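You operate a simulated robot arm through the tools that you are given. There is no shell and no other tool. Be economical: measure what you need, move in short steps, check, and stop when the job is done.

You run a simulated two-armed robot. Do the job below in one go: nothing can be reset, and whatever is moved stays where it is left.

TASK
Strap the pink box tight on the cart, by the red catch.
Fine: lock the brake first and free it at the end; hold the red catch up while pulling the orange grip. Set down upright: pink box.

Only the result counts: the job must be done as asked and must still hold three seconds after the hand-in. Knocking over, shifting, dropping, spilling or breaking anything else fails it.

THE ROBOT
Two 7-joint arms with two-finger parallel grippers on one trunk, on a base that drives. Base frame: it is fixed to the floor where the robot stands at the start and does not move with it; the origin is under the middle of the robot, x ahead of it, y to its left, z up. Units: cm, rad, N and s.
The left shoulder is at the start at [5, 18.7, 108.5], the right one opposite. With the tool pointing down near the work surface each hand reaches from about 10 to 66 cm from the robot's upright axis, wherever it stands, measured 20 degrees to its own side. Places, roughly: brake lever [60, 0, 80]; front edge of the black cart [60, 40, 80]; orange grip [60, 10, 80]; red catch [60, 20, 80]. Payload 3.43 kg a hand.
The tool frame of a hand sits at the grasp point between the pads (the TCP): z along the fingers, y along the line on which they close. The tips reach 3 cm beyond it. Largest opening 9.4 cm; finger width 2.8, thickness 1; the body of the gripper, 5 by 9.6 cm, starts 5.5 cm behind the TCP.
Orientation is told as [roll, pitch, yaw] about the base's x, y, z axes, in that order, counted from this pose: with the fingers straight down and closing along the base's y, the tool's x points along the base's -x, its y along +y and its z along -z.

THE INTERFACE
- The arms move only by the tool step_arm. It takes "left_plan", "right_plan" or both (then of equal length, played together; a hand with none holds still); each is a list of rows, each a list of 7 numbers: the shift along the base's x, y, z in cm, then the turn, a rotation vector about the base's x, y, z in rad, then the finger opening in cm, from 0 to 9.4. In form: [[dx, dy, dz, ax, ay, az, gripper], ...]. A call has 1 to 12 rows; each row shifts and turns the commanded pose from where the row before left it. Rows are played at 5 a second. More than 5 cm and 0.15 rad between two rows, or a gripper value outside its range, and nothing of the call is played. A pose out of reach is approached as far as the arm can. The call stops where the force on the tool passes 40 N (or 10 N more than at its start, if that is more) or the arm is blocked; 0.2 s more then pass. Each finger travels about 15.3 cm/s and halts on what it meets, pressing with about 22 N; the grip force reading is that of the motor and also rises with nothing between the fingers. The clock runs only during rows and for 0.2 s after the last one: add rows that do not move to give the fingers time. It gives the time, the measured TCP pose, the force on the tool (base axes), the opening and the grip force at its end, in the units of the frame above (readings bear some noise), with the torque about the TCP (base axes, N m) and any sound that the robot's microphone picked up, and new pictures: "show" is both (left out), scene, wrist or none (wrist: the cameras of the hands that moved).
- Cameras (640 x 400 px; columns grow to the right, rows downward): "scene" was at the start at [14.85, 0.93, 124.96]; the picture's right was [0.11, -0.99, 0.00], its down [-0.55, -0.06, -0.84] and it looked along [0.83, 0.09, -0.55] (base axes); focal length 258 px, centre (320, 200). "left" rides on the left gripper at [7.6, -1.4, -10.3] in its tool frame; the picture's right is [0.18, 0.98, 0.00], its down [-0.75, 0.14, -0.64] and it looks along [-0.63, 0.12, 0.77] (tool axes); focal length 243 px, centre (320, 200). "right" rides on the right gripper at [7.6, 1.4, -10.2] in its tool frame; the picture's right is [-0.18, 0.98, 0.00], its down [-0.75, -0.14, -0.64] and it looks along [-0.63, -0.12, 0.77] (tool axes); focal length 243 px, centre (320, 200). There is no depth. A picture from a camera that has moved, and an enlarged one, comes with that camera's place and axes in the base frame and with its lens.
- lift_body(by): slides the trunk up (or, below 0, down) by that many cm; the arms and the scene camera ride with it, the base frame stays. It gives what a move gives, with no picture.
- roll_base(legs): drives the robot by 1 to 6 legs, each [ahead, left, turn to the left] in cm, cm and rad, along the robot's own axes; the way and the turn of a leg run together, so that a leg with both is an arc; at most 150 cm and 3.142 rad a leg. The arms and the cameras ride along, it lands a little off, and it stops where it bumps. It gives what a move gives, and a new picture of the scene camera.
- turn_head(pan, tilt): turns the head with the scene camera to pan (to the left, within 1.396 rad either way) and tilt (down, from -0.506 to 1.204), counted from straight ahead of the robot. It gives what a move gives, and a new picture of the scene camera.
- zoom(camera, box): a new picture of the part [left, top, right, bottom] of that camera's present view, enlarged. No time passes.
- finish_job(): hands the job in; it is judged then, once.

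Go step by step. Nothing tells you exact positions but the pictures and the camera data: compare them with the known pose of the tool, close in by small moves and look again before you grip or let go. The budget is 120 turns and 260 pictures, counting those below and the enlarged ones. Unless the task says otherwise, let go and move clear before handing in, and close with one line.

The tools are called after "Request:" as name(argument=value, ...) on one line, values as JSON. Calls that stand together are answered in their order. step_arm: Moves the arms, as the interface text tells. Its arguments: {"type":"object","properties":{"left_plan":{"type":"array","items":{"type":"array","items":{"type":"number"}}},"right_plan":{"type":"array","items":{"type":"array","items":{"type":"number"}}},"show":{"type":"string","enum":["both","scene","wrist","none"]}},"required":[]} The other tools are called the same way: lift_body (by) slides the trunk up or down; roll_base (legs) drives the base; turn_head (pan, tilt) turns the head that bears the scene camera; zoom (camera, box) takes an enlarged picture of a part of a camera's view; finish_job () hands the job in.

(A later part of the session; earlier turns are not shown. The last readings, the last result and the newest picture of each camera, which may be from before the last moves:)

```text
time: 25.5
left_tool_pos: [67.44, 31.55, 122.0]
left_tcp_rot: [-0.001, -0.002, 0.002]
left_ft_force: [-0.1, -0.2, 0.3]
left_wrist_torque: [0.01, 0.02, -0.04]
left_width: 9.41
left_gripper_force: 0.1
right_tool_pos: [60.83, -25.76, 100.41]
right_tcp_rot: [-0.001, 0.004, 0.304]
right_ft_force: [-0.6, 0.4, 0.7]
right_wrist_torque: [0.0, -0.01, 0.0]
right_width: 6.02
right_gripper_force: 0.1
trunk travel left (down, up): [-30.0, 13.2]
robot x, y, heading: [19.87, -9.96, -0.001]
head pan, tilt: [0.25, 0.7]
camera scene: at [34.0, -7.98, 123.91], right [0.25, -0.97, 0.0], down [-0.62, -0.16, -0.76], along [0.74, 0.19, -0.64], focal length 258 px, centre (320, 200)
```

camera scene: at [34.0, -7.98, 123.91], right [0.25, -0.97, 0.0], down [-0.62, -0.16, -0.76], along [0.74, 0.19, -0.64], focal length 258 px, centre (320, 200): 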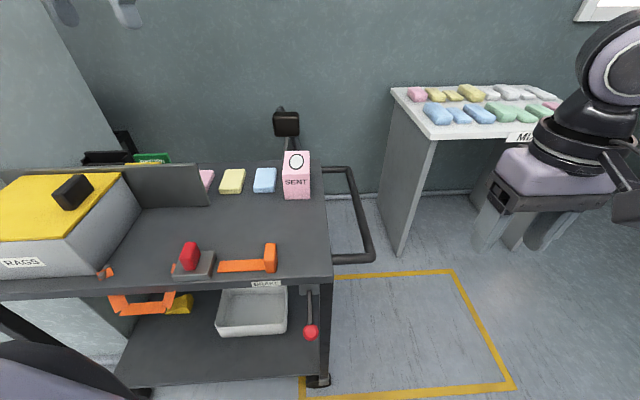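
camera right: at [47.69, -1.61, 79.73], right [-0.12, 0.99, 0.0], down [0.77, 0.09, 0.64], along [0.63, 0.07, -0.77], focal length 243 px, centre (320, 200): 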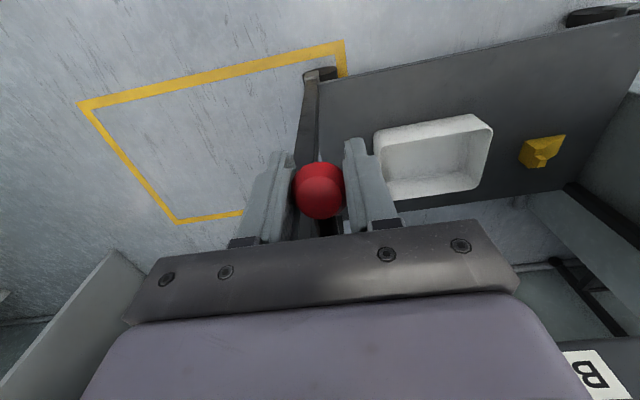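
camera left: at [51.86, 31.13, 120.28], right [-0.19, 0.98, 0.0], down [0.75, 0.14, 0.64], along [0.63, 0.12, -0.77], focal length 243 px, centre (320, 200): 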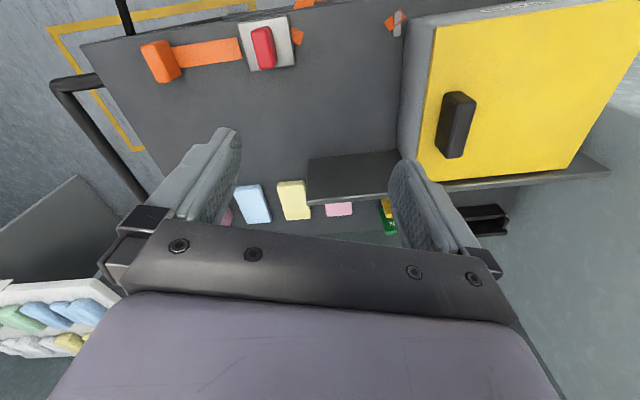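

Request:
roll_base(legs=[[7, 0, 0]])

Request:
step_arm(left_plan=[[1, -3, -3, 0, 0, 0.1, 9.4], [1, -3, -3, 0, 0, 0.1, 9.4], [1, -3, -3, 0, 0, 0.1, 9.4], [2, -3, -2, 0, 0, 0, 9.4], [2, -3, -2, 0, 0, 0, 9.4], [2, -2.5, -1, 0, 0, 0, 9.4]])

```text
time: 26.5
left_tool_pos: [74.43, 31.55, 122.01]
left_tcp_rot: [0.0, -0.001, 0.0]
left_ft_force: [0.3, -0.6, -0.6]
left_wrist_torque: [0.01, 0.04, 0.02]
left_width: 9.39
left_gripper_force: 0.0
right_tool_pos: [67.96, -25.63, 100.4]
right_tcp_rot: [0.0, 0.005, 0.302]
right_ft_force: [0.1, -0.2, -0.3]
right_wrist_torque: [-0.04, 0.02, 0.0]
right_width: 6.0
right_gripper_force: 0.1
trunk travel left (down, up): [-30.0, 13.2]
robot x, y, heading: [27.01, -10.5, -0.002]
head pan, tilt: [0.25, 0.7]
camera scene: at [41.05, -7.98, 123.91], right [0.25, -0.97, 0.0], down [-0.62, -0.16, -0.76], along [0.74, 0.19, -0.64], focal length 258 px, centre (320, 200)
```

scene: 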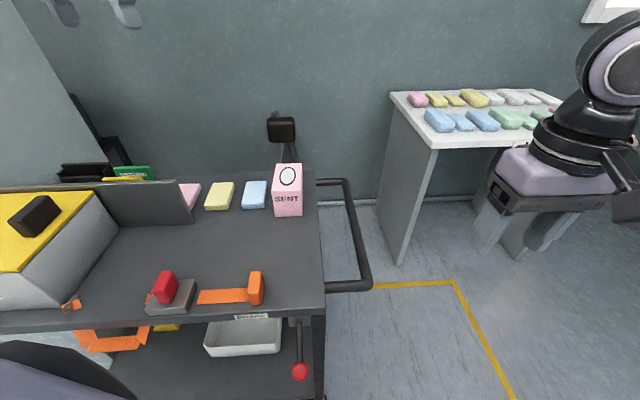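

```text
time: 27.9
left_tool_pos: [80.09, 16.08, 106.79]
left_tcp_rot: [-0.002, -0.004, 0.302]
left_ft_force: [0.0, -0.7, -0.5]
left_wrist_torque: [-0.01, 0.02, -0.01]
left_width: 9.43
left_gripper_force: 0.1
left hand out of reach, approached as far as the arm can: row 5, 6
right_tool_pos: [67.9, -25.62, 100.3]
right_tcp_rot: [0.0, 0.007, 0.3]
right_ft_force: [0.5, 0.6, -0.2]
right_wrist_torque: [-0.02, -0.03, 0.0]
right_width: 6.02
right_gripper_force: 0.1
trunk travel left (down, up): [-30.0, 13.2]
robot x, y, heading: [26.54, -10.02, -0.0]
head pan, tilt: [0.25, 0.7]
camera scene: at [40.98, -7.97, 123.92], right [0.25, -0.97, 0.0], down [-0.62, -0.16, -0.76], along [0.74, 0.19, -0.64], focal length 258 px, centre (320, 200)
camera left: at [73.26, 12.57, 117.08], right [-0.47, 0.88, 0.0], down [0.67, 0.36, 0.65], along [0.57, 0.3, -0.76], focal length 243 px, centre (320, 200)
```

scene: 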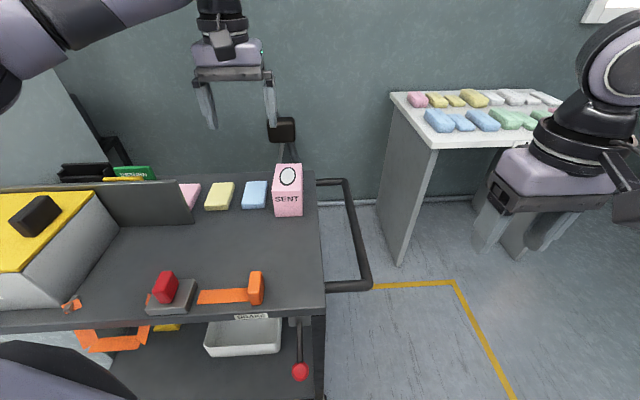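
left: 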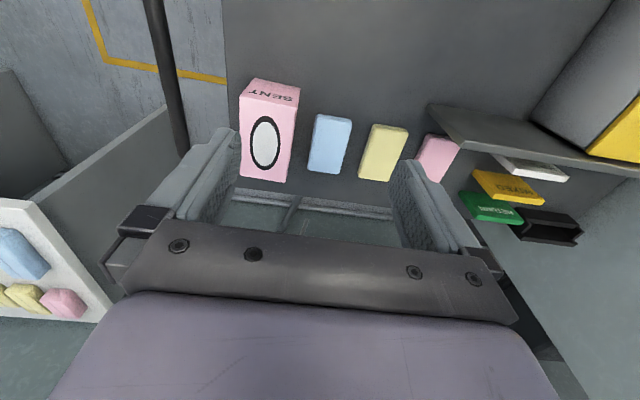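

The box is about 7.4 wide, 12 deep and 8 high, centred near (91, 13.5). The arm is short of reach, so I tilt the fingers 0.3 rad forward and come in to just above the box.

Request:
step_arm(left_plan=[[0, 0, -4, 0.045, -0.143, 0, 9.4], [0, 0, -4, 0.045, -0.143, 0, 9.4], [2, -0.4, -4, 0, 0, 0, 9.4], [2.5, -0.45, -3, 0, 0, 0, 9.4], [2, 0, 0, 0, 0, 0, 9.4], [0, 0, 0, 0, 0, 0, 9.4]])

```text
time: 29.3
left_tool_pos: [84.75, 16.59, 92.46]
left_tcp_rot: [-0.001, -0.304, 0.3]
left_ft_force: [-0.6, -0.2, 0.1]
left_wrist_torque: [-0.01, -0.02, -0.06]
left_width: 9.38
left_gripper_force: 0.0
left hand out of reach, approached as far as the arm can: row 4, 5
right_tool_pos: [67.81, -25.69, 100.39]
right_tcp_rot: [-0.001, 0.005, 0.302]
right_ft_force: [-0.6, 0.0, -0.2]
right_wrist_torque: [0.04, 0.0, 0.0]
right_width: 5.99
right_gripper_force: 0.1
trunk travel left (down, up): [-30.0, 13.2]
robot x, y, heading: [26.75, -9.86, 0.002]
head pan, tilt: [0.25, 0.7]
camera scene: at [40.97, -7.98, 123.92], right [0.25, -0.97, 0.0], down [-0.62, -0.16, -0.77], along [0.74, 0.19, -0.64], focal length 258 px, centre (320, 200)
camera left: at [75.32, 12.2, 99.94], right [-0.46, 0.89, -0.05], down [0.46, 0.29, 0.84], along [0.76, 0.36, -0.54], focal length 243 px, centre (320, 200)
```

scene: 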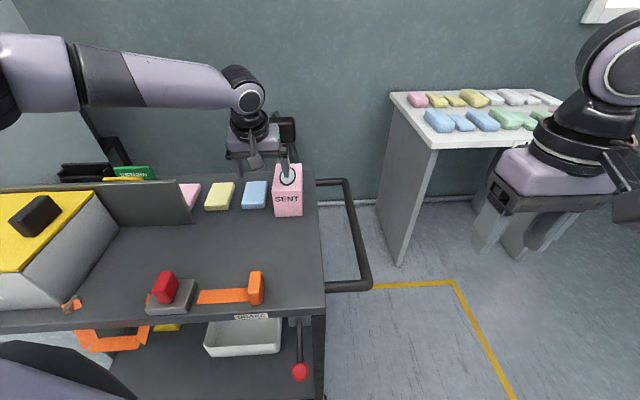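
left: 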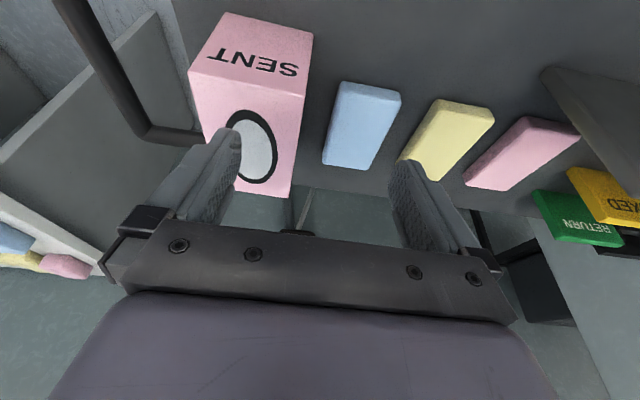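

The hand is about 5 cm short in x and 3.6 cm too far left, with clear height above the box. I shift the whole base by that amount.

Request:
roll_base(legs=[[0, -3.6, 0], [5, 0, 0]])

Request:
step_arm(left_plan=[[0, 0, 0, 0, 0, 0, 9.4]], show="wrist")

```text
time: 30.8
left_tool_pos: [89.82, 13.1, 92.4]
left_tcp_rot: [0.0, -0.302, 0.302]
left_ft_force: [-0.2, 0.3, -0.5]
left_wrist_torque: [0.0, 0.02, 0.01]
left_width: 9.42
left_gripper_force: 0.1
right_tool_pos: [72.89, -29.28, 100.34]
right_tcp_rot: [-0.001, 0.007, 0.303]
right_ft_force: [-0.1, -0.3, -0.7]
right_wrist_torque: [-0.04, 0.0, 0.01]
right_width: 5.98
right_gripper_force: 0.0
trunk travel left (down, up): [-30.0, 13.2]
robot x, y, heading: [31.59, -13.63, -0.005]
head pan, tilt: [0.25, 0.7]
camera scene: at [46.06, -11.57, 123.91], right [0.25, -0.97, 0.0], down [-0.62, -0.16, -0.76], along [0.74, 0.19, -0.64], focal length 258 px, centre (320, 200)
```

scene: 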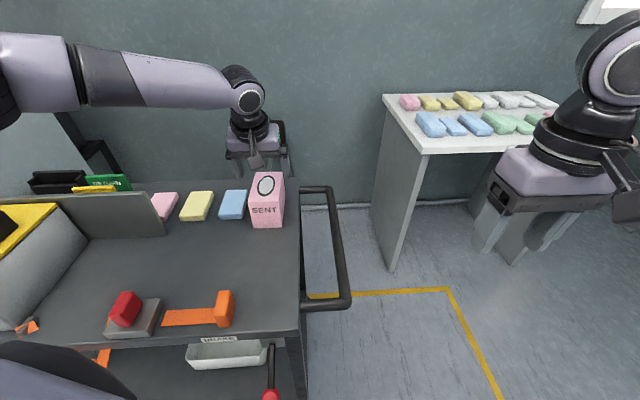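

```text
time: 31.2
left_tool_pos: [89.88, 13.09, 92.34]
left_tcp_rot: [-0.001, -0.301, 0.299]
left_ft_force: [-0.2, -0.8, -0.5]
left_wrist_torque: [-0.02, -0.04, 0.0]
left_width: 9.41
left_gripper_force: 0.0
right_tool_pos: [72.79, -29.42, 100.42]
right_tcp_rot: [0.0, 0.008, 0.303]
right_ft_force: [-0.3, -0.1, -0.5]
right_wrist_torque: [-0.01, 0.02, -0.02]
right_width: 5.99
right_gripper_force: 0.1
trunk travel left (down, up): [-30.0, 13.2]
robot x, y, heading: [31.8, -13.42, -0.004]
head pan, tilt: [0.25, 0.7]
camera left: at [80.36, 8.58, 99.95], right [-0.46, 0.89, -0.05], down [0.46, 0.29, 0.84], along [0.76, 0.36, -0.54], focal length 243 px, centre (320, 200)
```

left: 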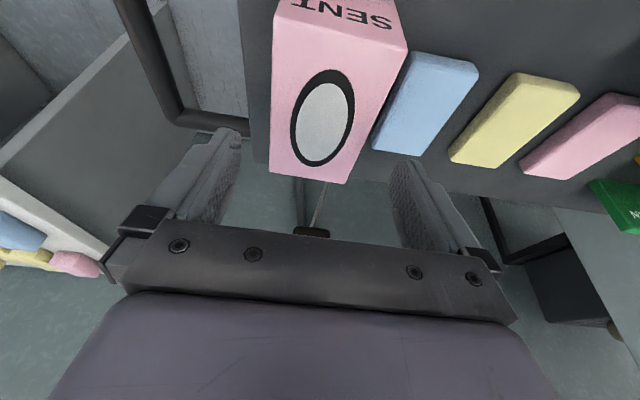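

The box is centred between the fingers. I narrow the opening a bit and go straight down to grip at mid-height.

Request:
step_arm(left_plan=[[0.4, 0.1, -3, 0, 0, 0, 8.6], [0, 0, -3, 0, 0, 0, 8.6], [0, 0, -2.3, 0, 0, 0, 8.6], [0, 0, 0, 0, 0, 0, 8.6]])

Request:
zoom(camera="scene", box=[180, 120, 340, 240])

```text
time: 32.2
left_tool_pos: [87.64, 14.71, 85.4]
left_tcp_rot: [0.002, -0.303, 0.299]
left_ft_force: [-0.4, 0.1, -0.3]
left_wrist_torque: [0.01, 0.01, 0.0]
left_width: 8.57
left_gripper_force: 0.2
left hand out of reach, approached as far as the arm can: row 1, 2, 3
right_tool_pos: [72.71, -29.23, 100.52]
right_tcp_rot: [0.0, 0.006, 0.303]
right_ft_force: [-0.4, 0.2, 0.1]
right_wrist_torque: [-0.02, 0.02, 0.02]
right_width: 6.03
right_gripper_force: 0.2
trunk travel left (down, up): [-30.0, 13.2]
robot x, y, heading: [31.58, -13.42, 0.003]
head pan, tilt: [0.25, 0.7]
camera scene: at [46.0, -11.57, 123.92], right [0.25, -0.97, 0.0], down [-0.62, -0.16, -0.77], along [0.74, 0.19, -0.64], focal length 258 px, centre (320, 200)
camera left: at [78.17, 10.29, 92.93], right [-0.46, 0.89, -0.05], down [0.46, 0.29, 0.84], along [0.76, 0.36, -0.54], focal length 243 px, centre (320, 200)
```

scene: 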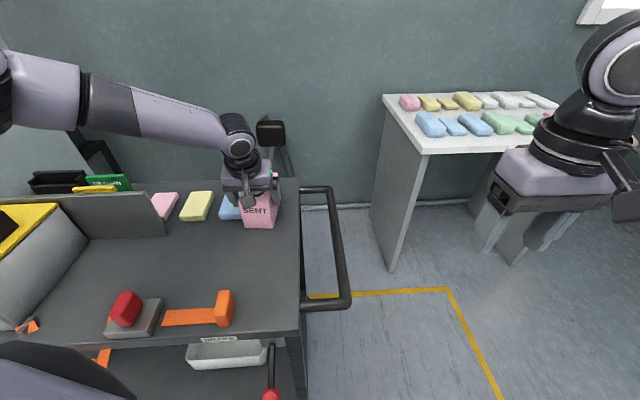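
left: 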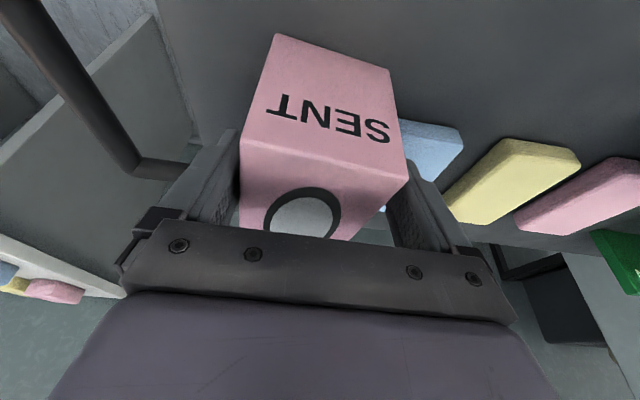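

```text
3.33 times, centred on (260, 180) of scene
camera zoom: at [46.0, -11.57, 123.92], right [0.25, -0.97, 0.0], down [-0.62, -0.16, -0.77], along [0.74, 0.19, -0.64], focal length 862 px, centre (520, 267)
```

zoom: 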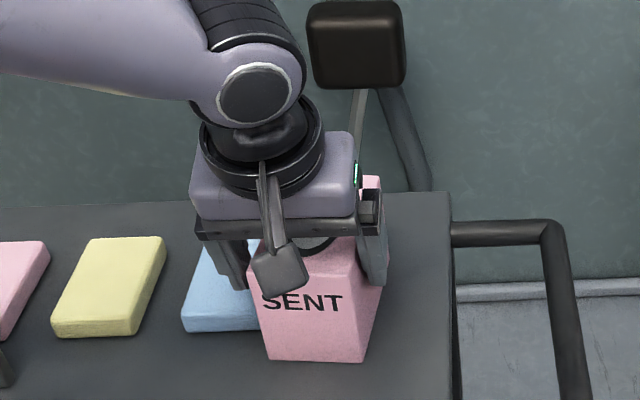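

The arm fell short again and nudged the box about 2 cm left, but the box is now centred between the fingers with 4 cm of pad overlap. I grip here and check.

Request:
step_arm(left_plan=[[0, 0, 0, 0, 0, 0, 5.5], [0, 0, 0, 0, 0, 0, 5.5], [0, 0, 0, 0, 0, 0, 5.5]], show="wrist")

Request:
zoom(camera="scene", box=[180, 120, 340, 240])

```text
time: 33.0
left_tool_pos: [87.73, 14.76, 85.37]
left_tcp_rot: [-0.001, -0.303, 0.299]
left_ft_force: [-0.4, 0.1, 0.3]
left_wrist_torque: [-0.01, 0.03, 0.02]
left_width: 7.66
left_gripper_force: 21.9
right_tool_pos: [72.79, -29.5, 100.37]
right_tcp_rot: [-0.002, 0.006, 0.303]
right_ft_force: [-0.1, 0.3, 0.6]
right_wrist_torque: [-0.01, 0.0, -0.02]
right_width: 5.99
right_gripper_force: 0.0
trunk travel left (down, up): [-30.0, 13.2]
robot x, y, heading: [31.46, -13.98, 0.004]
head pan, tilt: [0.25, 0.7]
camera left: at [78.21, 10.27, 92.98], right [-0.46, 0.89, -0.05], down [0.46, 0.29, 0.84], along [0.76, 0.36, -0.54], focal length 243 px, centre (320, 200)
```

left: 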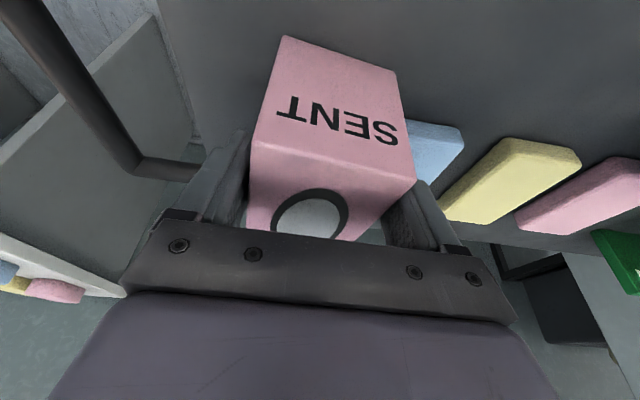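

```text
3.33 times, centred on (260, 180) of scene
camera zoom: at [46.01, -11.57, 123.92], right [0.25, -0.97, 0.0], down [-0.62, -0.16, -0.76], along [0.74, 0.19, -0.64], focal length 862 px, centre (520, 267)
```

zoom: 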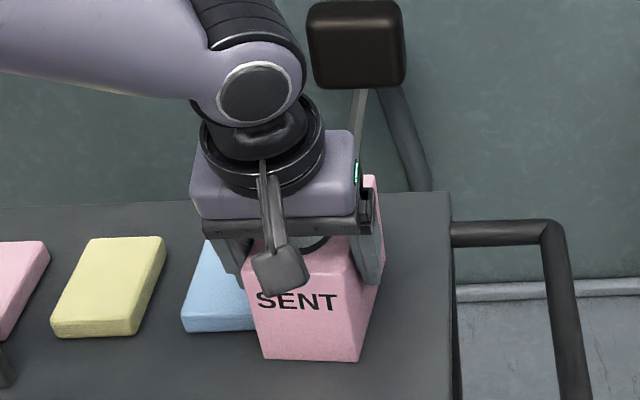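

Gripped (7.66 cm wide); the blue bar has not moved. I lift slowly.

Request:
step_arm(left_plan=[[0, -0.2, 1, 0, 0, 0, 5.5], [0, -0.2, 2, 0, 0, 0, 5.5], [0, 0, 3, 0, 0, 0, 5.5], [-1, 0, 4, 0, 0, 0, 5.5]])

Request:
zoom(camera="scene", box=[180, 100, 340, 240])

```text
time: 34.0
left_tool_pos: [86.6, 14.12, 95.51]
left_tcp_rot: [-0.002, -0.304, 0.299]
left_ft_force: [0.2, 0.8, -0.9]
left_wrist_torque: [0.0, 0.05, -0.01]
left_width: 7.68
left_gripper_force: 21.7
right_tool_pos: [72.79, -29.34, 100.48]
right_tcp_rot: [0.0, 0.007, 0.302]
right_ft_force: [-0.4, -0.1, -0.2]
right_wrist_torque: [-0.03, -0.02, -0.01]
right_width: 6.0
right_gripper_force: 0.0
trunk travel left (down, up): [-30.0, 13.2]
robot x, y, heading: [31.51, -13.67, 0.004]
head pan, tilt: [0.25, 0.7]
camera scene: at [45.97, -11.58, 123.92], right [0.25, -0.97, 0.0], down [-0.62, -0.16, -0.77], along [0.74, 0.19, -0.64], focal length 258 px, centre (320, 200)
camera left: at [77.17, 9.78, 103.04], right [-0.46, 0.89, -0.05], down [0.46, 0.29, 0.84], along [0.76, 0.36, -0.54], focal length 243 px, centre (320, 200)
```

scene: 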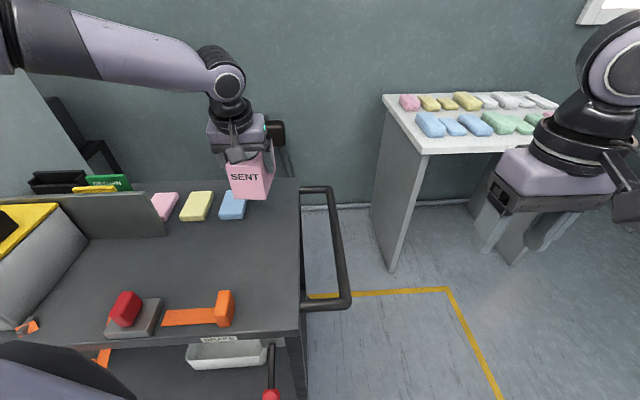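
left: 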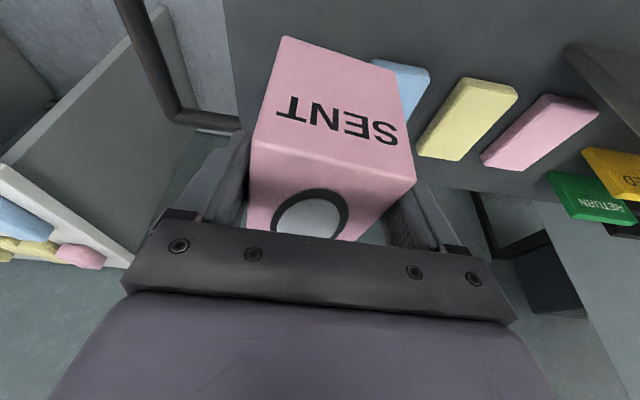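

```text
2.86 times, centred on (260, 170) of scene
camera zoom: at [45.97, -11.58, 123.92], right [0.25, -0.97, 0.0], down [-0.62, -0.16, -0.77], along [0.74, 0.19, -0.64], focal length 739 px, centre (491, 286)
```

zoom: 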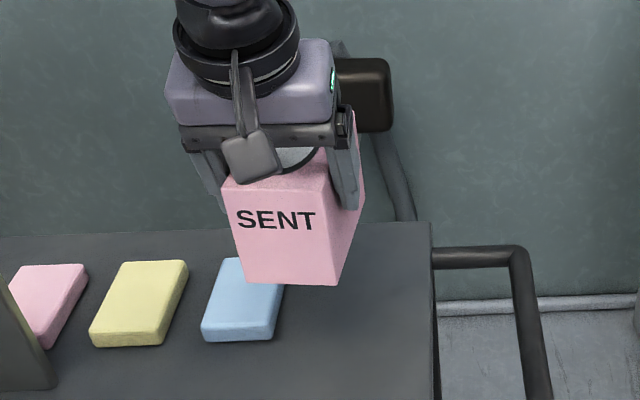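

The box is held firmly and level. I back the robot away and then slide left so the box arrives above the bay between peg and ratchet.

Request:
step_arm(left_plan=[[-1, 0, 3, 0, 0, 0, 5.5]], show="none")

Request:
roll_base(legs=[[-34, 0, 0]])

Request:
roll_base(legs=[[0, 20, 0]])

Request:
turn_head(pan=0.4, tilt=0.7)

```text
time: 34.4
left_tool_pos: [85.64, 14.29, 98.44]
left_tcp_rot: [-0.001, -0.302, 0.299]
left_ft_force: [-0.4, -0.5, -1.8]
left_wrist_torque: [-0.04, 0.05, 0.01]
left_width: 7.67
left_gripper_force: 22.1
right_tool_pos: [72.79, -29.36, 100.36]
right_tcp_rot: [0.0, 0.005, 0.303]
right_ft_force: [-0.4, 0.0, 0.3]
right_wrist_torque: [0.02, 0.0, 0.01]
right_width: 6.02
right_gripper_force: 0.1
trunk travel left (down, up): [-30.0, 13.2]
robot x, y, heading: [31.68, -13.93, -0.002]
head pan, tilt: [0.25, 0.7]
```

```text
time: 36.6
left_tool_pos: [51.77, 14.41, 98.33]
left_tcp_rot: [0.001, -0.304, 0.301]
left_ft_force: [-0.4, 0.0, -1.3]
left_wrist_torque: [-0.02, 0.01, 0.01]
left_width: 7.62
left_gripper_force: 21.9
right_tool_pos: [38.92, -29.25, 100.44]
right_tcp_rot: [0.0, 0.005, 0.304]
right_ft_force: [-1.0, 0.0, 0.3]
right_wrist_torque: [0.01, -0.03, 0.0]
right_width: 5.99
right_gripper_force: 0.0
trunk travel left (down, up): [-30.0, 13.2]
robot x, y, heading: [-2.14, -13.74, 0.001]
head pan, tilt: [0.25, 0.7]
camera scene: at [12.03, -11.56, 123.93], right [0.25, -0.97, 0.0], down [-0.62, -0.16, -0.77], along [0.74, 0.19, -0.64], focal length 258 px, centre (320, 200)
```

scene: 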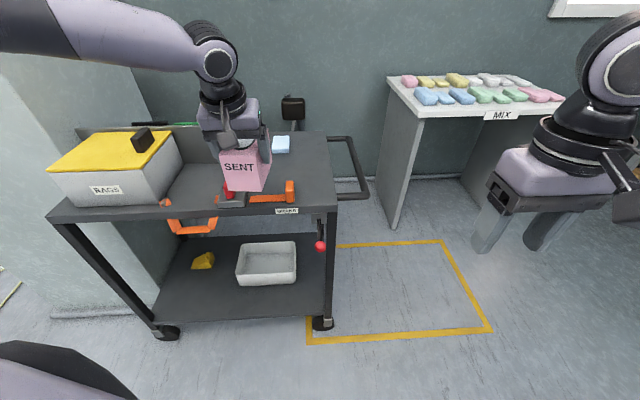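

```text
time: 39.0
left_tool_pos: [51.69, 34.09, 98.47]
left_tcp_rot: [0.0, -0.303, 0.299]
left_ft_force: [0.3, 0.6, -1.6]
left_wrist_torque: [0.01, 0.03, 0.03]
left_width: 7.56
left_gripper_force: 21.6
right_tool_pos: [38.92, -9.55, 100.39]
right_tcp_rot: [-0.001, 0.007, 0.302]
right_ft_force: [-0.6, 0.3, 0.9]
right_wrist_torque: [0.0, -0.02, -0.02]
right_width: 5.97
right_gripper_force: 0.0
trunk travel left (down, up): [-30.0, 13.2]
robot x, y, heading: [-2.29, 5.83, -0.002]
head pan, tilt: [0.25, 0.7]
camera scene: at [12.05, 8.29, 123.92], right [0.25, -0.97, 0.0], down [-0.62, -0.16, -0.76], along [0.74, 0.19, -0.64], focal length 258 px, centre (320, 200)
```

scene: 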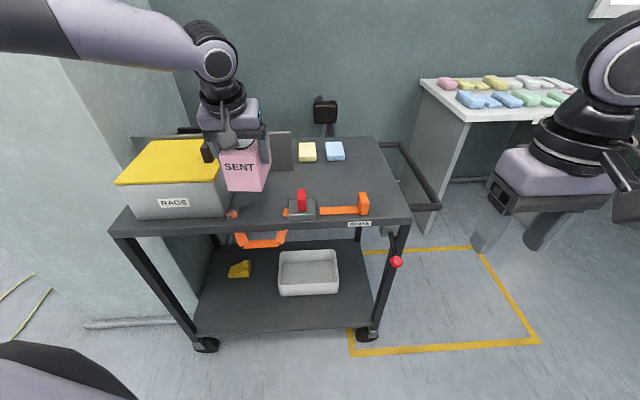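

```text
time: 39.7
left_tool_pos: [51.79, 34.15, 98.45]
left_tcp_rot: [-0.001, -0.302, 0.3]
left_ft_force: [0.1, 0.8, -1.8]
left_wrist_torque: [-0.03, 0.05, 0.0]
left_width: 7.56
left_gripper_force: 21.5
right_tool_pos: [38.94, -9.38, 100.41]
right_tcp_rot: [0.0, 0.007, 0.302]
right_ft_force: [0.0, -0.1, 0.3]
right_wrist_torque: [0.0, 0.01, 0.04]
right_width: 6.0
right_gripper_force: 0.1
trunk travel left (down, up): [-30.0, 13.2]
robot x, y, heading: [-1.99, 6.09, 0.0]
head pan, tilt: [0.4, 0.7]
camera scene: at [11.65, 9.48, 123.92], right [0.39, -0.92, 0.0], down [-0.59, -0.25, -0.76], along [0.7, 0.3, -0.64], focal length 258 px, centre (320, 200)
```

scene: 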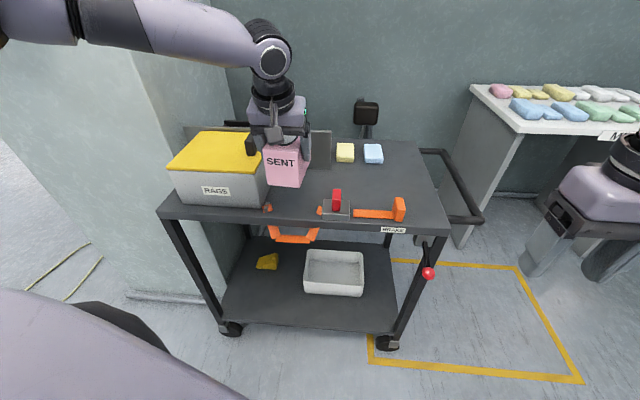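

Request:
zoom(camera="scene", box=[220, 140, 370, 250])

Request:
step_arm(left_plan=[[0, 0, 0, 0, 0, 0, 5.5]], show="wrist")

```text
3.64 times, centred on (295, 195) of scene
camera zoom: at [11.65, 9.48, 123.92], right [0.39, -0.92, 0.0], down [-0.59, -0.25, -0.76], along [0.7, 0.3, -0.64], focal length 940 px, centre (411, 218)
```

zoom: 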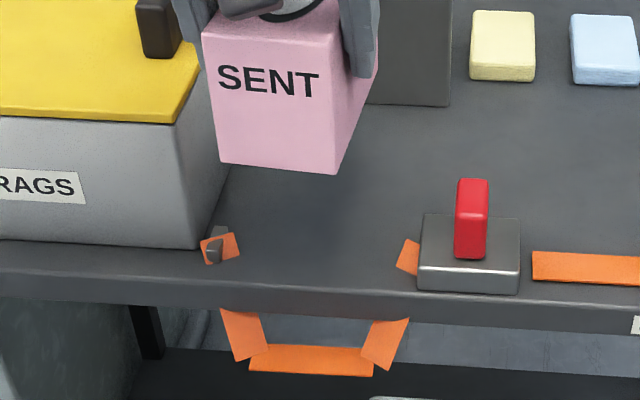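

```text
time: 40.1
left_tool_pos: [51.69, 34.18, 98.36]
left_tcp_rot: [0.001, -0.305, 0.3]
left_ft_force: [-0.2, 0.5, -1.1]
left_wrist_torque: [0.01, 0.01, -0.01]
left_width: 7.58
left_gripper_force: 22.3
right_tool_pos: [38.96, -9.51, 100.37]
right_tcp_rot: [0.0, 0.006, 0.301]
right_ft_force: [0.0, -0.6, -0.1]
right_wrist_torque: [0.03, -0.01, -0.01]
right_width: 6.0
right_gripper_force: 0.1
trunk travel left (down, up): [-30.0, 13.2]
robot x, y, heading: [-2.04, 5.94, -0.002]
head pan, tilt: [0.4, 0.7]
camera left: at [42.22, 29.72, 105.99], right [-0.46, 0.89, -0.05], down [0.46, 0.29, 0.84], along [0.76, 0.36, -0.54], focal length 243 px, centre (320, 200)
```

left: 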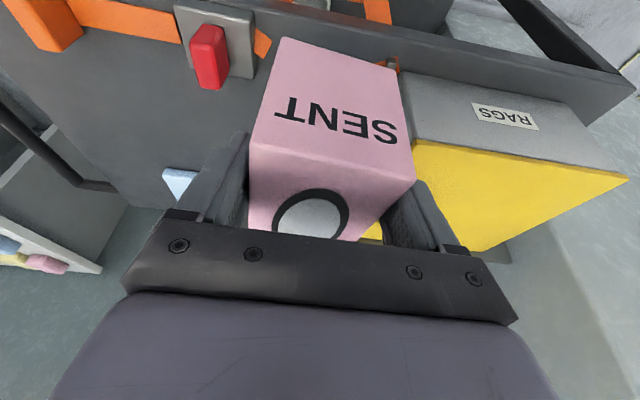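

Everything lines up: bay middle ≈ (55, 35.7), so the TCP must go to about (53.1, 35.1). I descend to just above the deck and look.

Request:
step_arm(left_plan=[[1.4, 0.9, 0, 0, 0, 0, 5.5], [0, 0, -4, 0, 0, 0, 5.5], [0, 0, -4, 0, 0, 0, 5.5], [0, 0, -3, 0, 0, 0, 5.5], [0, 0, 0, 0, 0, 0, 5.5]])

Request:
zoom(camera="scene", box=[220, 140, 370, 250])

```text
time: 41.3
left_tool_pos: [53.12, 35.0, 87.35]
left_tcp_rot: [0.0, -0.304, 0.299]
left_ft_force: [0.0, -0.1, -1.5]
left_wrist_torque: [0.0, 0.03, -0.02]
left_width: 7.56
left_gripper_force: 22.0
right_tool_pos: [38.85, -9.53, 100.33]
right_tcp_rot: [-0.001, 0.006, 0.301]
right_ft_force: [-0.1, -0.7, -0.5]
right_wrist_torque: [0.02, 0.01, 0.01]
right_width: 6.01
right_gripper_force: 0.1
trunk travel left (down, up): [-30.0, 13.2]
robot x, y, heading: [-2.34, 5.79, 0.002]
head pan, tilt: [0.4, 0.7]
camera scene: at [11.64, 9.48, 123.92], right [0.39, -0.92, 0.0], down [-0.59, -0.25, -0.76], along [0.7, 0.3, -0.64], focal length 258 px, centre (320, 200)
camera left: at [43.66, 30.54, 94.96], right [-0.46, 0.89, -0.05], down [0.46, 0.29, 0.84], along [0.76, 0.36, -0.54], focal length 243 px, centre (320, 200)
```

scene: 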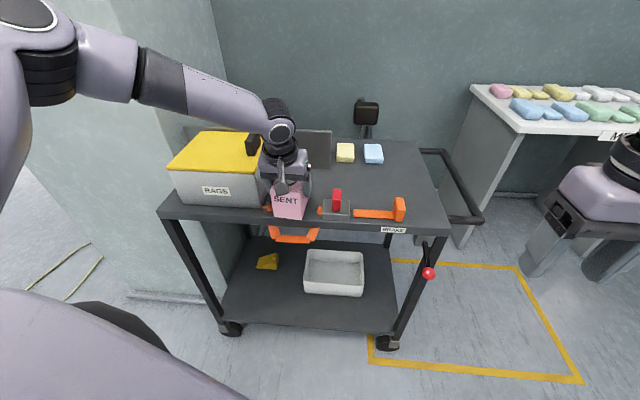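
left: 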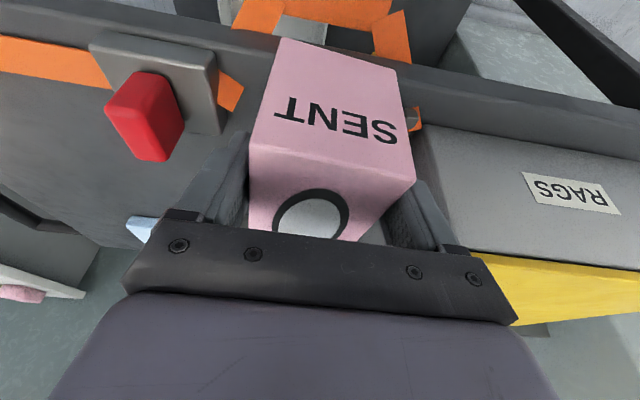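

```text
3.64 times, centred on (295, 195) of scene
camera zoom: at [11.64, 9.48, 123.92], right [0.39, -0.92, 0.0], down [-0.59, -0.25, -0.76], along [0.7, 0.3, -0.64], focal length 940 px, centre (411, 218)
```

zoom: 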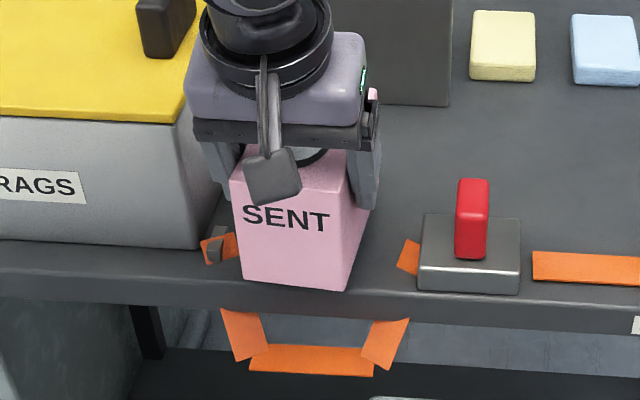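

The box is about half a centimetre too far left and forward. I correct that and set it down gently.

Request:
step_arm(left_plan=[[0.7, -0.4, 0, 0, 0, 0, 5.5], [0, 0, -0.8, 0, 0, 0, 5.5], [0, 0, -0.6, 0, 0, 0, 5.5], [0, 0, -0.4, 0, 0, 0, 5.5], [0, 0, 0, 0, 0, 0, 5.5]], show="none")

Request:
zoom(camera="scene", box=[240, 160, 350, 250])

```text
time: 42.5
left_tool_pos: [53.94, 34.67, 85.55]
left_tcp_rot: [0.001, -0.303, 0.3]
left_ft_force: [-0.5, 0.3, -1.6]
left_wrist_torque: [0.03, 0.04, 0.0]
left_width: 7.54
left_gripper_force: 21.5
right_tool_pos: [38.78, -9.45, 100.36]
right_tcp_rot: [0.0, 0.006, 0.302]
right_ft_force: [0.0, 0.0, 0.4]
right_wrist_torque: [-0.01, -0.05, 0.02]
right_width: 6.02
right_gripper_force: 0.1
trunk travel left (down, up): [-30.0, 13.2]
robot x, y, heading: [-2.34, 5.98, -0.005]
head pan, tilt: [0.4, 0.7]
```

```text
4.44 times, centred on (295, 205) of scene
camera zoom: at [11.64, 9.48, 123.92], right [0.39, -0.92, 0.0], down [-0.59, -0.25, -0.76], along [0.7, 0.3, -0.64], focal length 1149 px, centre (431, 178)
```

zoom: 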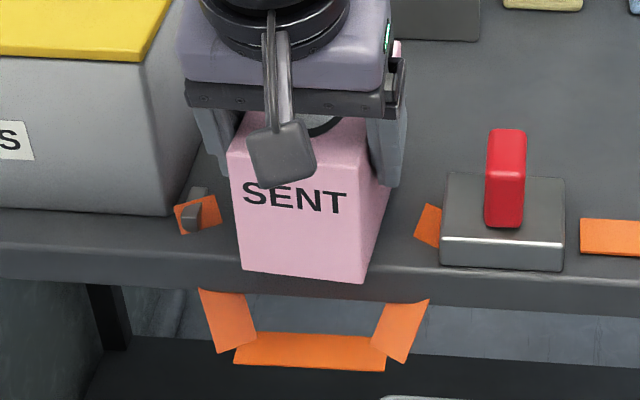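

Request:
step_arm(left_plan=[[0, 0, -0.3, 0, 0, 0, 5.5], [0, 0, 0, 0, 0, 0, 5.5]], show="none")

```text
time: 43.1
left_tool_pos: [53.82, 34.59, 85.34]
left_tcp_rot: [-0.001, -0.307, 0.3]
left_ft_force: [0.7, -0.4, 0.4]
left_wrist_torque: [0.0, -0.07, -0.06]
left_width: 7.57
left_gripper_force: 21.7
right_tool_pos: [38.83, -9.41, 100.42]
right_tcp_rot: [-0.001, 0.004, 0.301]
right_ft_force: [0.3, -0.4, -0.1]
right_wrist_torque: [0.0, 0.01, 0.02]
right_width: 6.01
right_gripper_force: 0.0
trunk travel left (down, up): [-30.0, 13.2]
robot x, y, heading: [-2.28, 6.21, 0.002]
head pan, tilt: [0.4, 0.7]
```

The deck now carries the box. I open and lift the hand away.

Request:
step_arm(left_plan=[[0, 0, 0, 0, 0, 0, 8.8], [0, 0, 0, 0, 0, 0, 8.8], [0, 0, 3, 0, 0, 0, 8.8], [-1, 0, 4, 0, 0, 0, 8.8], [-4, 0, 3, 0, 0, 0, 8.8], [-4, 0, 2, 0, 0, 0, 8.8]], show="wrist")

Request:
zoom(camera="scene", box=[240, 160, 350, 250])

```text
time: 44.5
left_tool_pos: [44.73, 34.56, 97.37]
left_tcp_rot: [0.0, -0.304, 0.3]
left_ft_force: [0.1, -0.6, 0.5]
left_wrist_torque: [-0.01, -0.02, -0.02]
left_width: 8.82
left_gripper_force: 0.0
right_tool_pos: [38.86, -9.54, 100.39]
right_tcp_rot: [-0.001, 0.005, 0.301]
right_ft_force: [1.0, -0.2, 0.1]
right_wrist_torque: [-0.01, -0.01, -0.02]
right_width: 6.01
right_gripper_force: 0.0
trunk travel left (down, up): [-30.0, 13.2]
robot x, y, heading: [-1.69, 5.83, -0.002]
head pan, tilt: [0.4, 0.7]
camera left: at [35.34, 30.11, 104.97], right [-0.46, 0.89, -0.05], down [0.46, 0.29, 0.84], along [0.76, 0.36, -0.54], focal length 243 px, centre (320, 200)
```

left: 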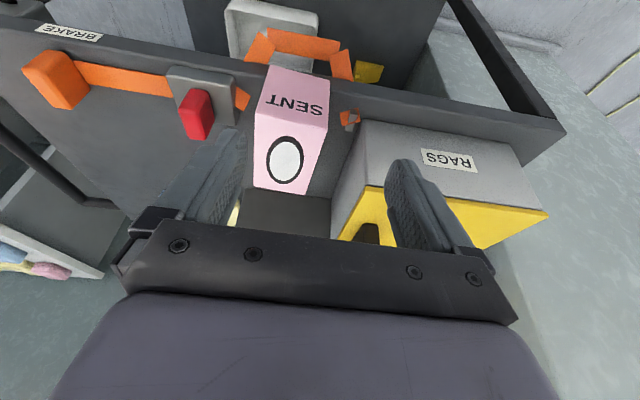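

```text
4.44 times, centred on (295, 205) of scene
camera zoom: at [11.58, 9.47, 123.93], right [0.39, -0.92, 0.0], down [-0.59, -0.25, -0.77], along [0.7, 0.3, -0.64], focal length 1149 px, centre (431, 178)
```

zoom: 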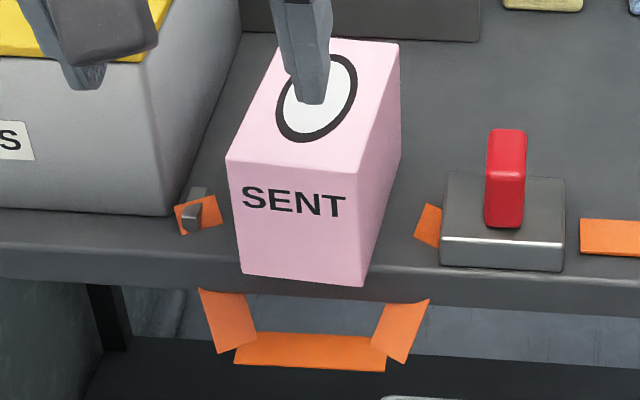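

The box stands well in the bay; the strap loop still hangs over the front edge. I look closer at the loop and the ratchet to decide whether I must drape it over the box.

Request:
zoom(camera="left", box=[160, 10, 400, 150])

Request:
turn_head(pan=0.45, tilt=0.85)

Request:
zoom(camera="scene", box=[230, 90, 380, 200])

```text
2.67 times, centred on (280, 80) of left
camera zoom: at [35.34, 30.11, 104.97], right [-0.46, 0.89, -0.05], down [0.46, 0.29, 0.84], along [0.76, 0.36, -0.54], focal length 647 px, centre (427, 520)
```

zoom: 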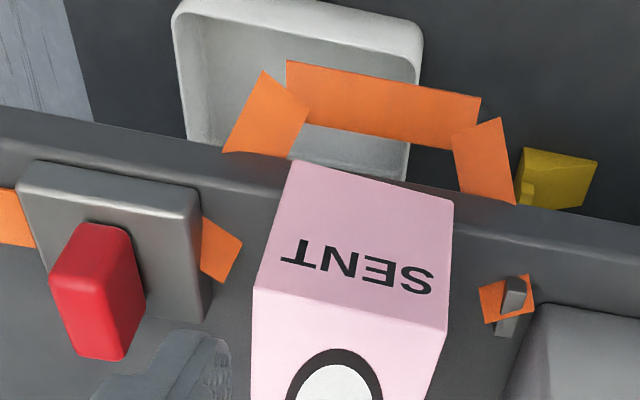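

```text
time: 45.2
left_tool_pos: [44.93, 34.61, 97.39]
left_tcp_rot: [0.0, -0.303, 0.3]
left_ft_force: [0.3, 0.0, 0.5]
left_wrist_torque: [0.01, 0.01, -0.01]
left_width: 8.8
left_gripper_force: 0.0
right_tool_pos: [38.98, -9.36, 100.37]
right_tcp_rot: [0.001, 0.009, 0.303]
right_ft_force: [0.5, 0.1, -0.2]
right_wrist_torque: [0.04, 0.03, -0.03]
right_width: 6.0
right_gripper_force: 0.0
trunk travel left (down, up): [-30.0, 13.2]
robot x, y, heading: [-2.02, 6.21, -0.001]
head pan, tilt: [0.45, 0.85]
camera scene: at [10.85, 9.57, 122.7], right [0.44, -0.9, 0.0], down [-0.68, -0.33, -0.66], along [0.59, 0.29, -0.75], focal length 258 px, centre (320, 200)
```

scene: 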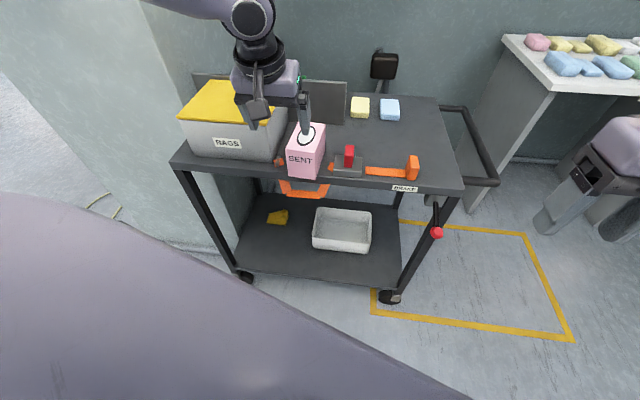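

```text
3.64 times, centred on (305, 145) of scene
camera zoom: at [10.85, 9.57, 122.7], right [0.44, -0.9, 0.0], down [-0.68, -0.33, -0.66], along [0.59, 0.29, -0.75], focal length 940 px, centre (374, 400)
```

zoom: 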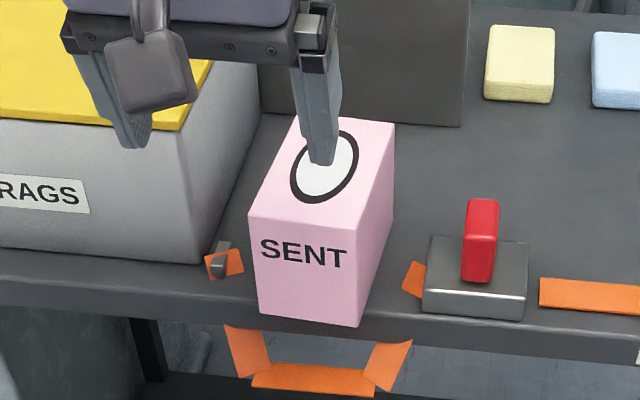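

The loop is thin strap hanging in front of the edge. I'll set up both hands: left above the red catch, right above the orange grip, moving the base closer first.

Request:
step_arm(left_plan=[[-3, -2, 2, -0.045, 0.143, 0, 8.8], [-3, -3, 2, -0.045, 0.143, 0, 6], [-2, -4, 2, 0, 0, 0, 6], [-1, -4, 0, 0, 0, 0, 6]], show="none")

Request:
roll_base(legs=[[10, 4, 0]])

Request:
turn_head(pan=0.2, tilt=0.8)

```text
time: 46.2
left_tool_pos: [35.62, 21.47, 103.37]
left_tcp_rot: [0.001, -0.002, 0.3]
left_ft_force: [-0.4, -0.6, 0.7]
left_wrist_torque: [0.0, 0.01, -0.02]
left_width: 5.99
left_gripper_force: 0.0
right_tool_pos: [38.83, -9.49, 100.4]
right_tcp_rot: [0.003, 0.008, 0.301]
right_ft_force: [0.0, -0.3, 0.9]
right_wrist_torque: [-0.01, -0.02, 0.01]
right_width: 5.98
right_gripper_force: 0.1
trunk travel left (down, up): [-30.0, 13.2]
robot x, y, heading: [-2.08, 6.34, -0.001]
head pan, tilt: [0.45, 0.85]
```

```text
time: 47.4
left_tool_pos: [45.87, 25.66, 103.28]
left_tcp_rot: [-0.002, -0.003, 0.303]
left_ft_force: [0.0, 0.6, 1.0]
left_wrist_torque: [0.02, 0.02, 0.0]
left_width: 6.02
left_gripper_force: 0.0
right_tool_pos: [48.91, -5.41, 100.4]
right_tcp_rot: [0.0, 0.007, 0.304]
right_ft_force: [-0.7, 0.8, 0.1]
right_wrist_torque: [0.03, -0.01, 0.0]
right_width: 6.0
right_gripper_force: 0.1
trunk travel left (down, up): [-30.0, 13.2]
robot x, y, heading: [8.07, 10.0, 0.003]
head pan, tilt: [0.45, 0.85]
camera scene: at [20.94, 13.6, 122.68], right [0.44, -0.9, 0.0], down [-0.68, -0.33, -0.66], along [0.59, 0.29, -0.75], focal length 258 px, centre (320, 200)
```

scene: 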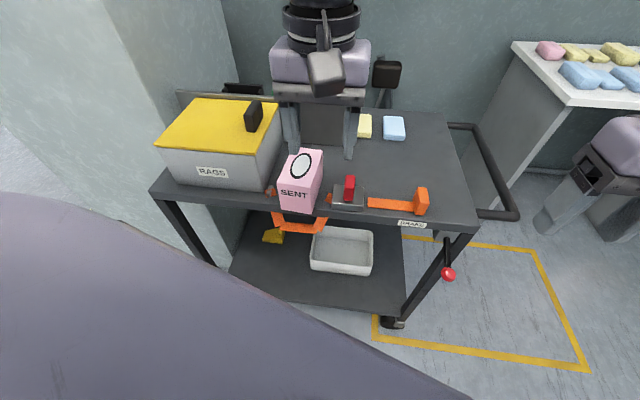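

```text
time: 48.2
left_tool_pos: [45.78, 25.64, 103.36]
left_tcp_rot: [-0.001, -0.004, 0.302]
left_ft_force: [0.8, 0.4, 0.5]
left_wrist_torque: [0.01, 0.01, -0.05]
left_width: 5.98
left_gripper_force: 0.1
right_tool_pos: [48.96, -5.47, 100.38]
right_tcp_rot: [0.0, 0.007, 0.304]
right_ft_force: [0.1, -0.1, 0.3]
right_wrist_torque: [-0.02, 0.0, -0.02]
right_width: 6.01
right_gripper_force: 0.0
trunk travel left (down, up): [-30.0, 13.2]
robot x, y, heading: [7.91, 10.21, -0.001]
head pan, tilt: [0.201, 0.799]
camera scene: at [21.75, 11.79, 123.1], right [0.2, -0.98, 0.0], down [-0.7, -0.14, -0.7], along [0.68, 0.14, -0.72], focal length 258 px, centre (320, 200)
```

scene: 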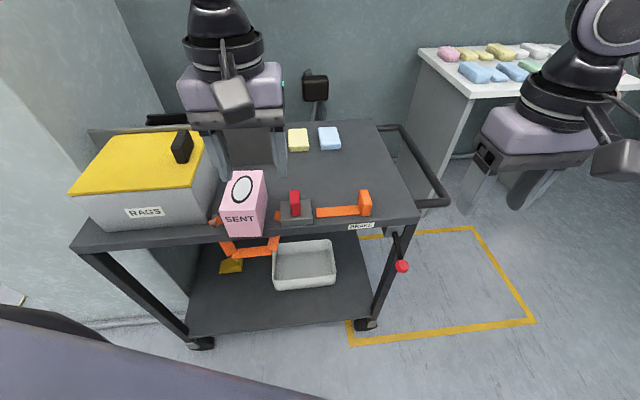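

Request:
step_arm(left_plan=[[4, 0, -2.5, 0, 0, 0, 6], [4, 0, -2.5, 0, 0, 0, 6], [4, 0, -2.5, 0, 0, 0, 6], [0, 0, 0, 0, 0, 0, 6], [0, 0, 0, 0, 0, 0, 6]], right_plan=[[2, 3.5, -1.5, 0, 0, 0, 6], [2.5, 3.5, -1.5, 0, 0, 0, 6], [2.5, 3.5, -1.5, 0, 0, 0, 6], [2.5, 3, -1.5, 0, 0, 0, 6], [1, 1, -1, 0, 0, 0, 6]])

```text
time: 49.4
left_tool_pos: [55.62, 28.33, 96.16]
left_tcp_rot: [-0.004, -0.005, 0.302]
left_ft_force: [-0.1, 0.4, -0.3]
left_wrist_torque: [-0.01, -0.03, 0.01]
left_width: 5.99
left_gripper_force: 0.1
left hand out of reach, approached as far as the arm can: row 2, 3
right_tool_pos: [59.4, 8.97, 93.31]
right_tcp_rot: [0.001, 0.005, 0.306]
right_ft_force: [1.2, 0.2, -0.5]
right_wrist_torque: [-0.03, 0.03, -0.04]
right_width: 6.01
right_gripper_force: 0.1
trunk travel left (down, up): [-30.0, 13.2]
robot x, y, heading: [8.17, 10.42, 0.003]
head pan, tilt: [0.201, 0.799]
camera scene: at [21.76, 11.79, 123.1], right [0.2, -0.98, 0.0], down [-0.7, -0.14, -0.7], along [0.68, 0.14, -0.72], focal length 258 px, centre (320, 200)
camera right: at [51.9, 7.98, 103.56], right [-0.12, 0.99, 0.0], down [0.76, 0.09, 0.64], along [0.63, 0.07, -0.77], focal length 243 px, centre (320, 200)
camera left: at [48.73, 24.67, 106.49], right [-0.47, 0.88, 0.0], down [0.67, 0.36, 0.65], along [0.57, 0.3, -0.76], focal length 243 px, centre (320, 200)
```

scene: 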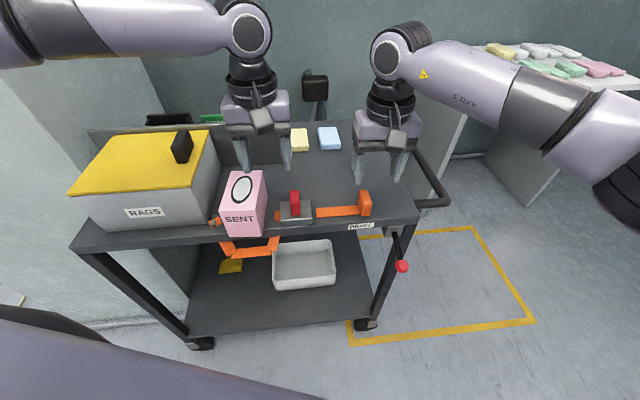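
right: 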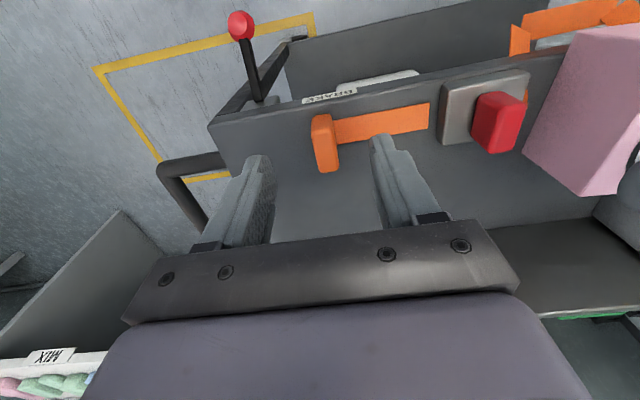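
left: 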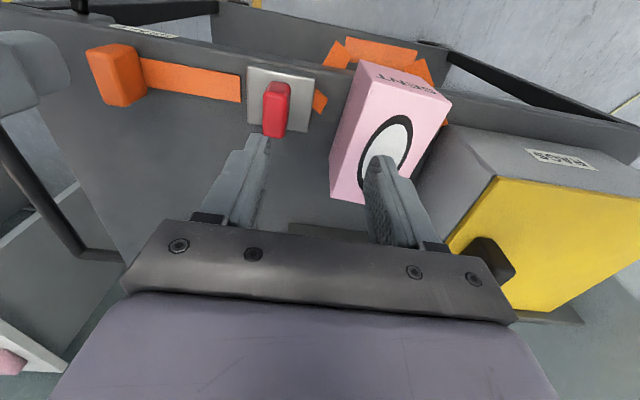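

Reach is better when the hands are lower relative to the shoulders, so I raise the trunk and roll closer.

Request:
lift_body(by=12)

Request:
roll_base(legs=[[6, -3, 0]])

```text
time: 50.9
left_tool_pos: [55.67, 28.21, 108.18]
left_tcp_rot: [-0.003, -0.006, 0.302]
left_ft_force: [-0.7, -0.2, 0.3]
left_wrist_torque: [-0.03, 0.0, 0.01]
left_width: 6.01
left_gripper_force: 0.0
right_tool_pos: [59.48, 8.97, 105.44]
right_tcp_rot: [-0.001, 0.006, 0.304]
right_ft_force: [-0.5, -0.1, 0.3]
right_wrist_torque: [0.02, 0.0, 0.03]
right_width: 6.0
right_gripper_force: 0.1
trunk travel left (down, up): [-42.0, 1.2]
robot x, y, heading: [7.96, 10.53, 0.004]
head pan, tilt: [0.201, 0.799]
```

```text
time: 51.9
left_tool_pos: [61.83, 25.23, 108.06]
left_tcp_rot: [-0.002, -0.004, 0.301]
left_ft_force: [0.2, 0.0, -0.1]
left_wrist_torque: [0.02, -0.01, 0.0]
left_width: 6.02
left_gripper_force: 0.0
right_tool_pos: [65.46, 6.02, 105.43]
right_tcp_rot: [0.003, 0.008, 0.304]
right_ft_force: [-0.5, -0.1, 0.1]
right_wrist_torque: [0.04, 0.02, -0.02]
right_width: 5.99
right_gripper_force: 0.1
trunk travel left (down, up): [-42.0, 1.2]
robot x, y, heading: [13.7, 7.08, 0.001]
head pan, tilt: [0.201, 0.799]
camera scene: at [27.87, 8.78, 135.09], right [0.2, -0.98, 0.0], down [-0.7, -0.14, -0.7], along [0.68, 0.14, -0.72], focal length 258 px, centre (320, 200)
```

scene: 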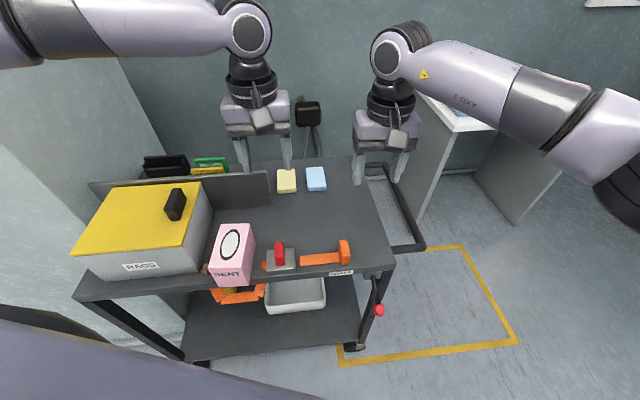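

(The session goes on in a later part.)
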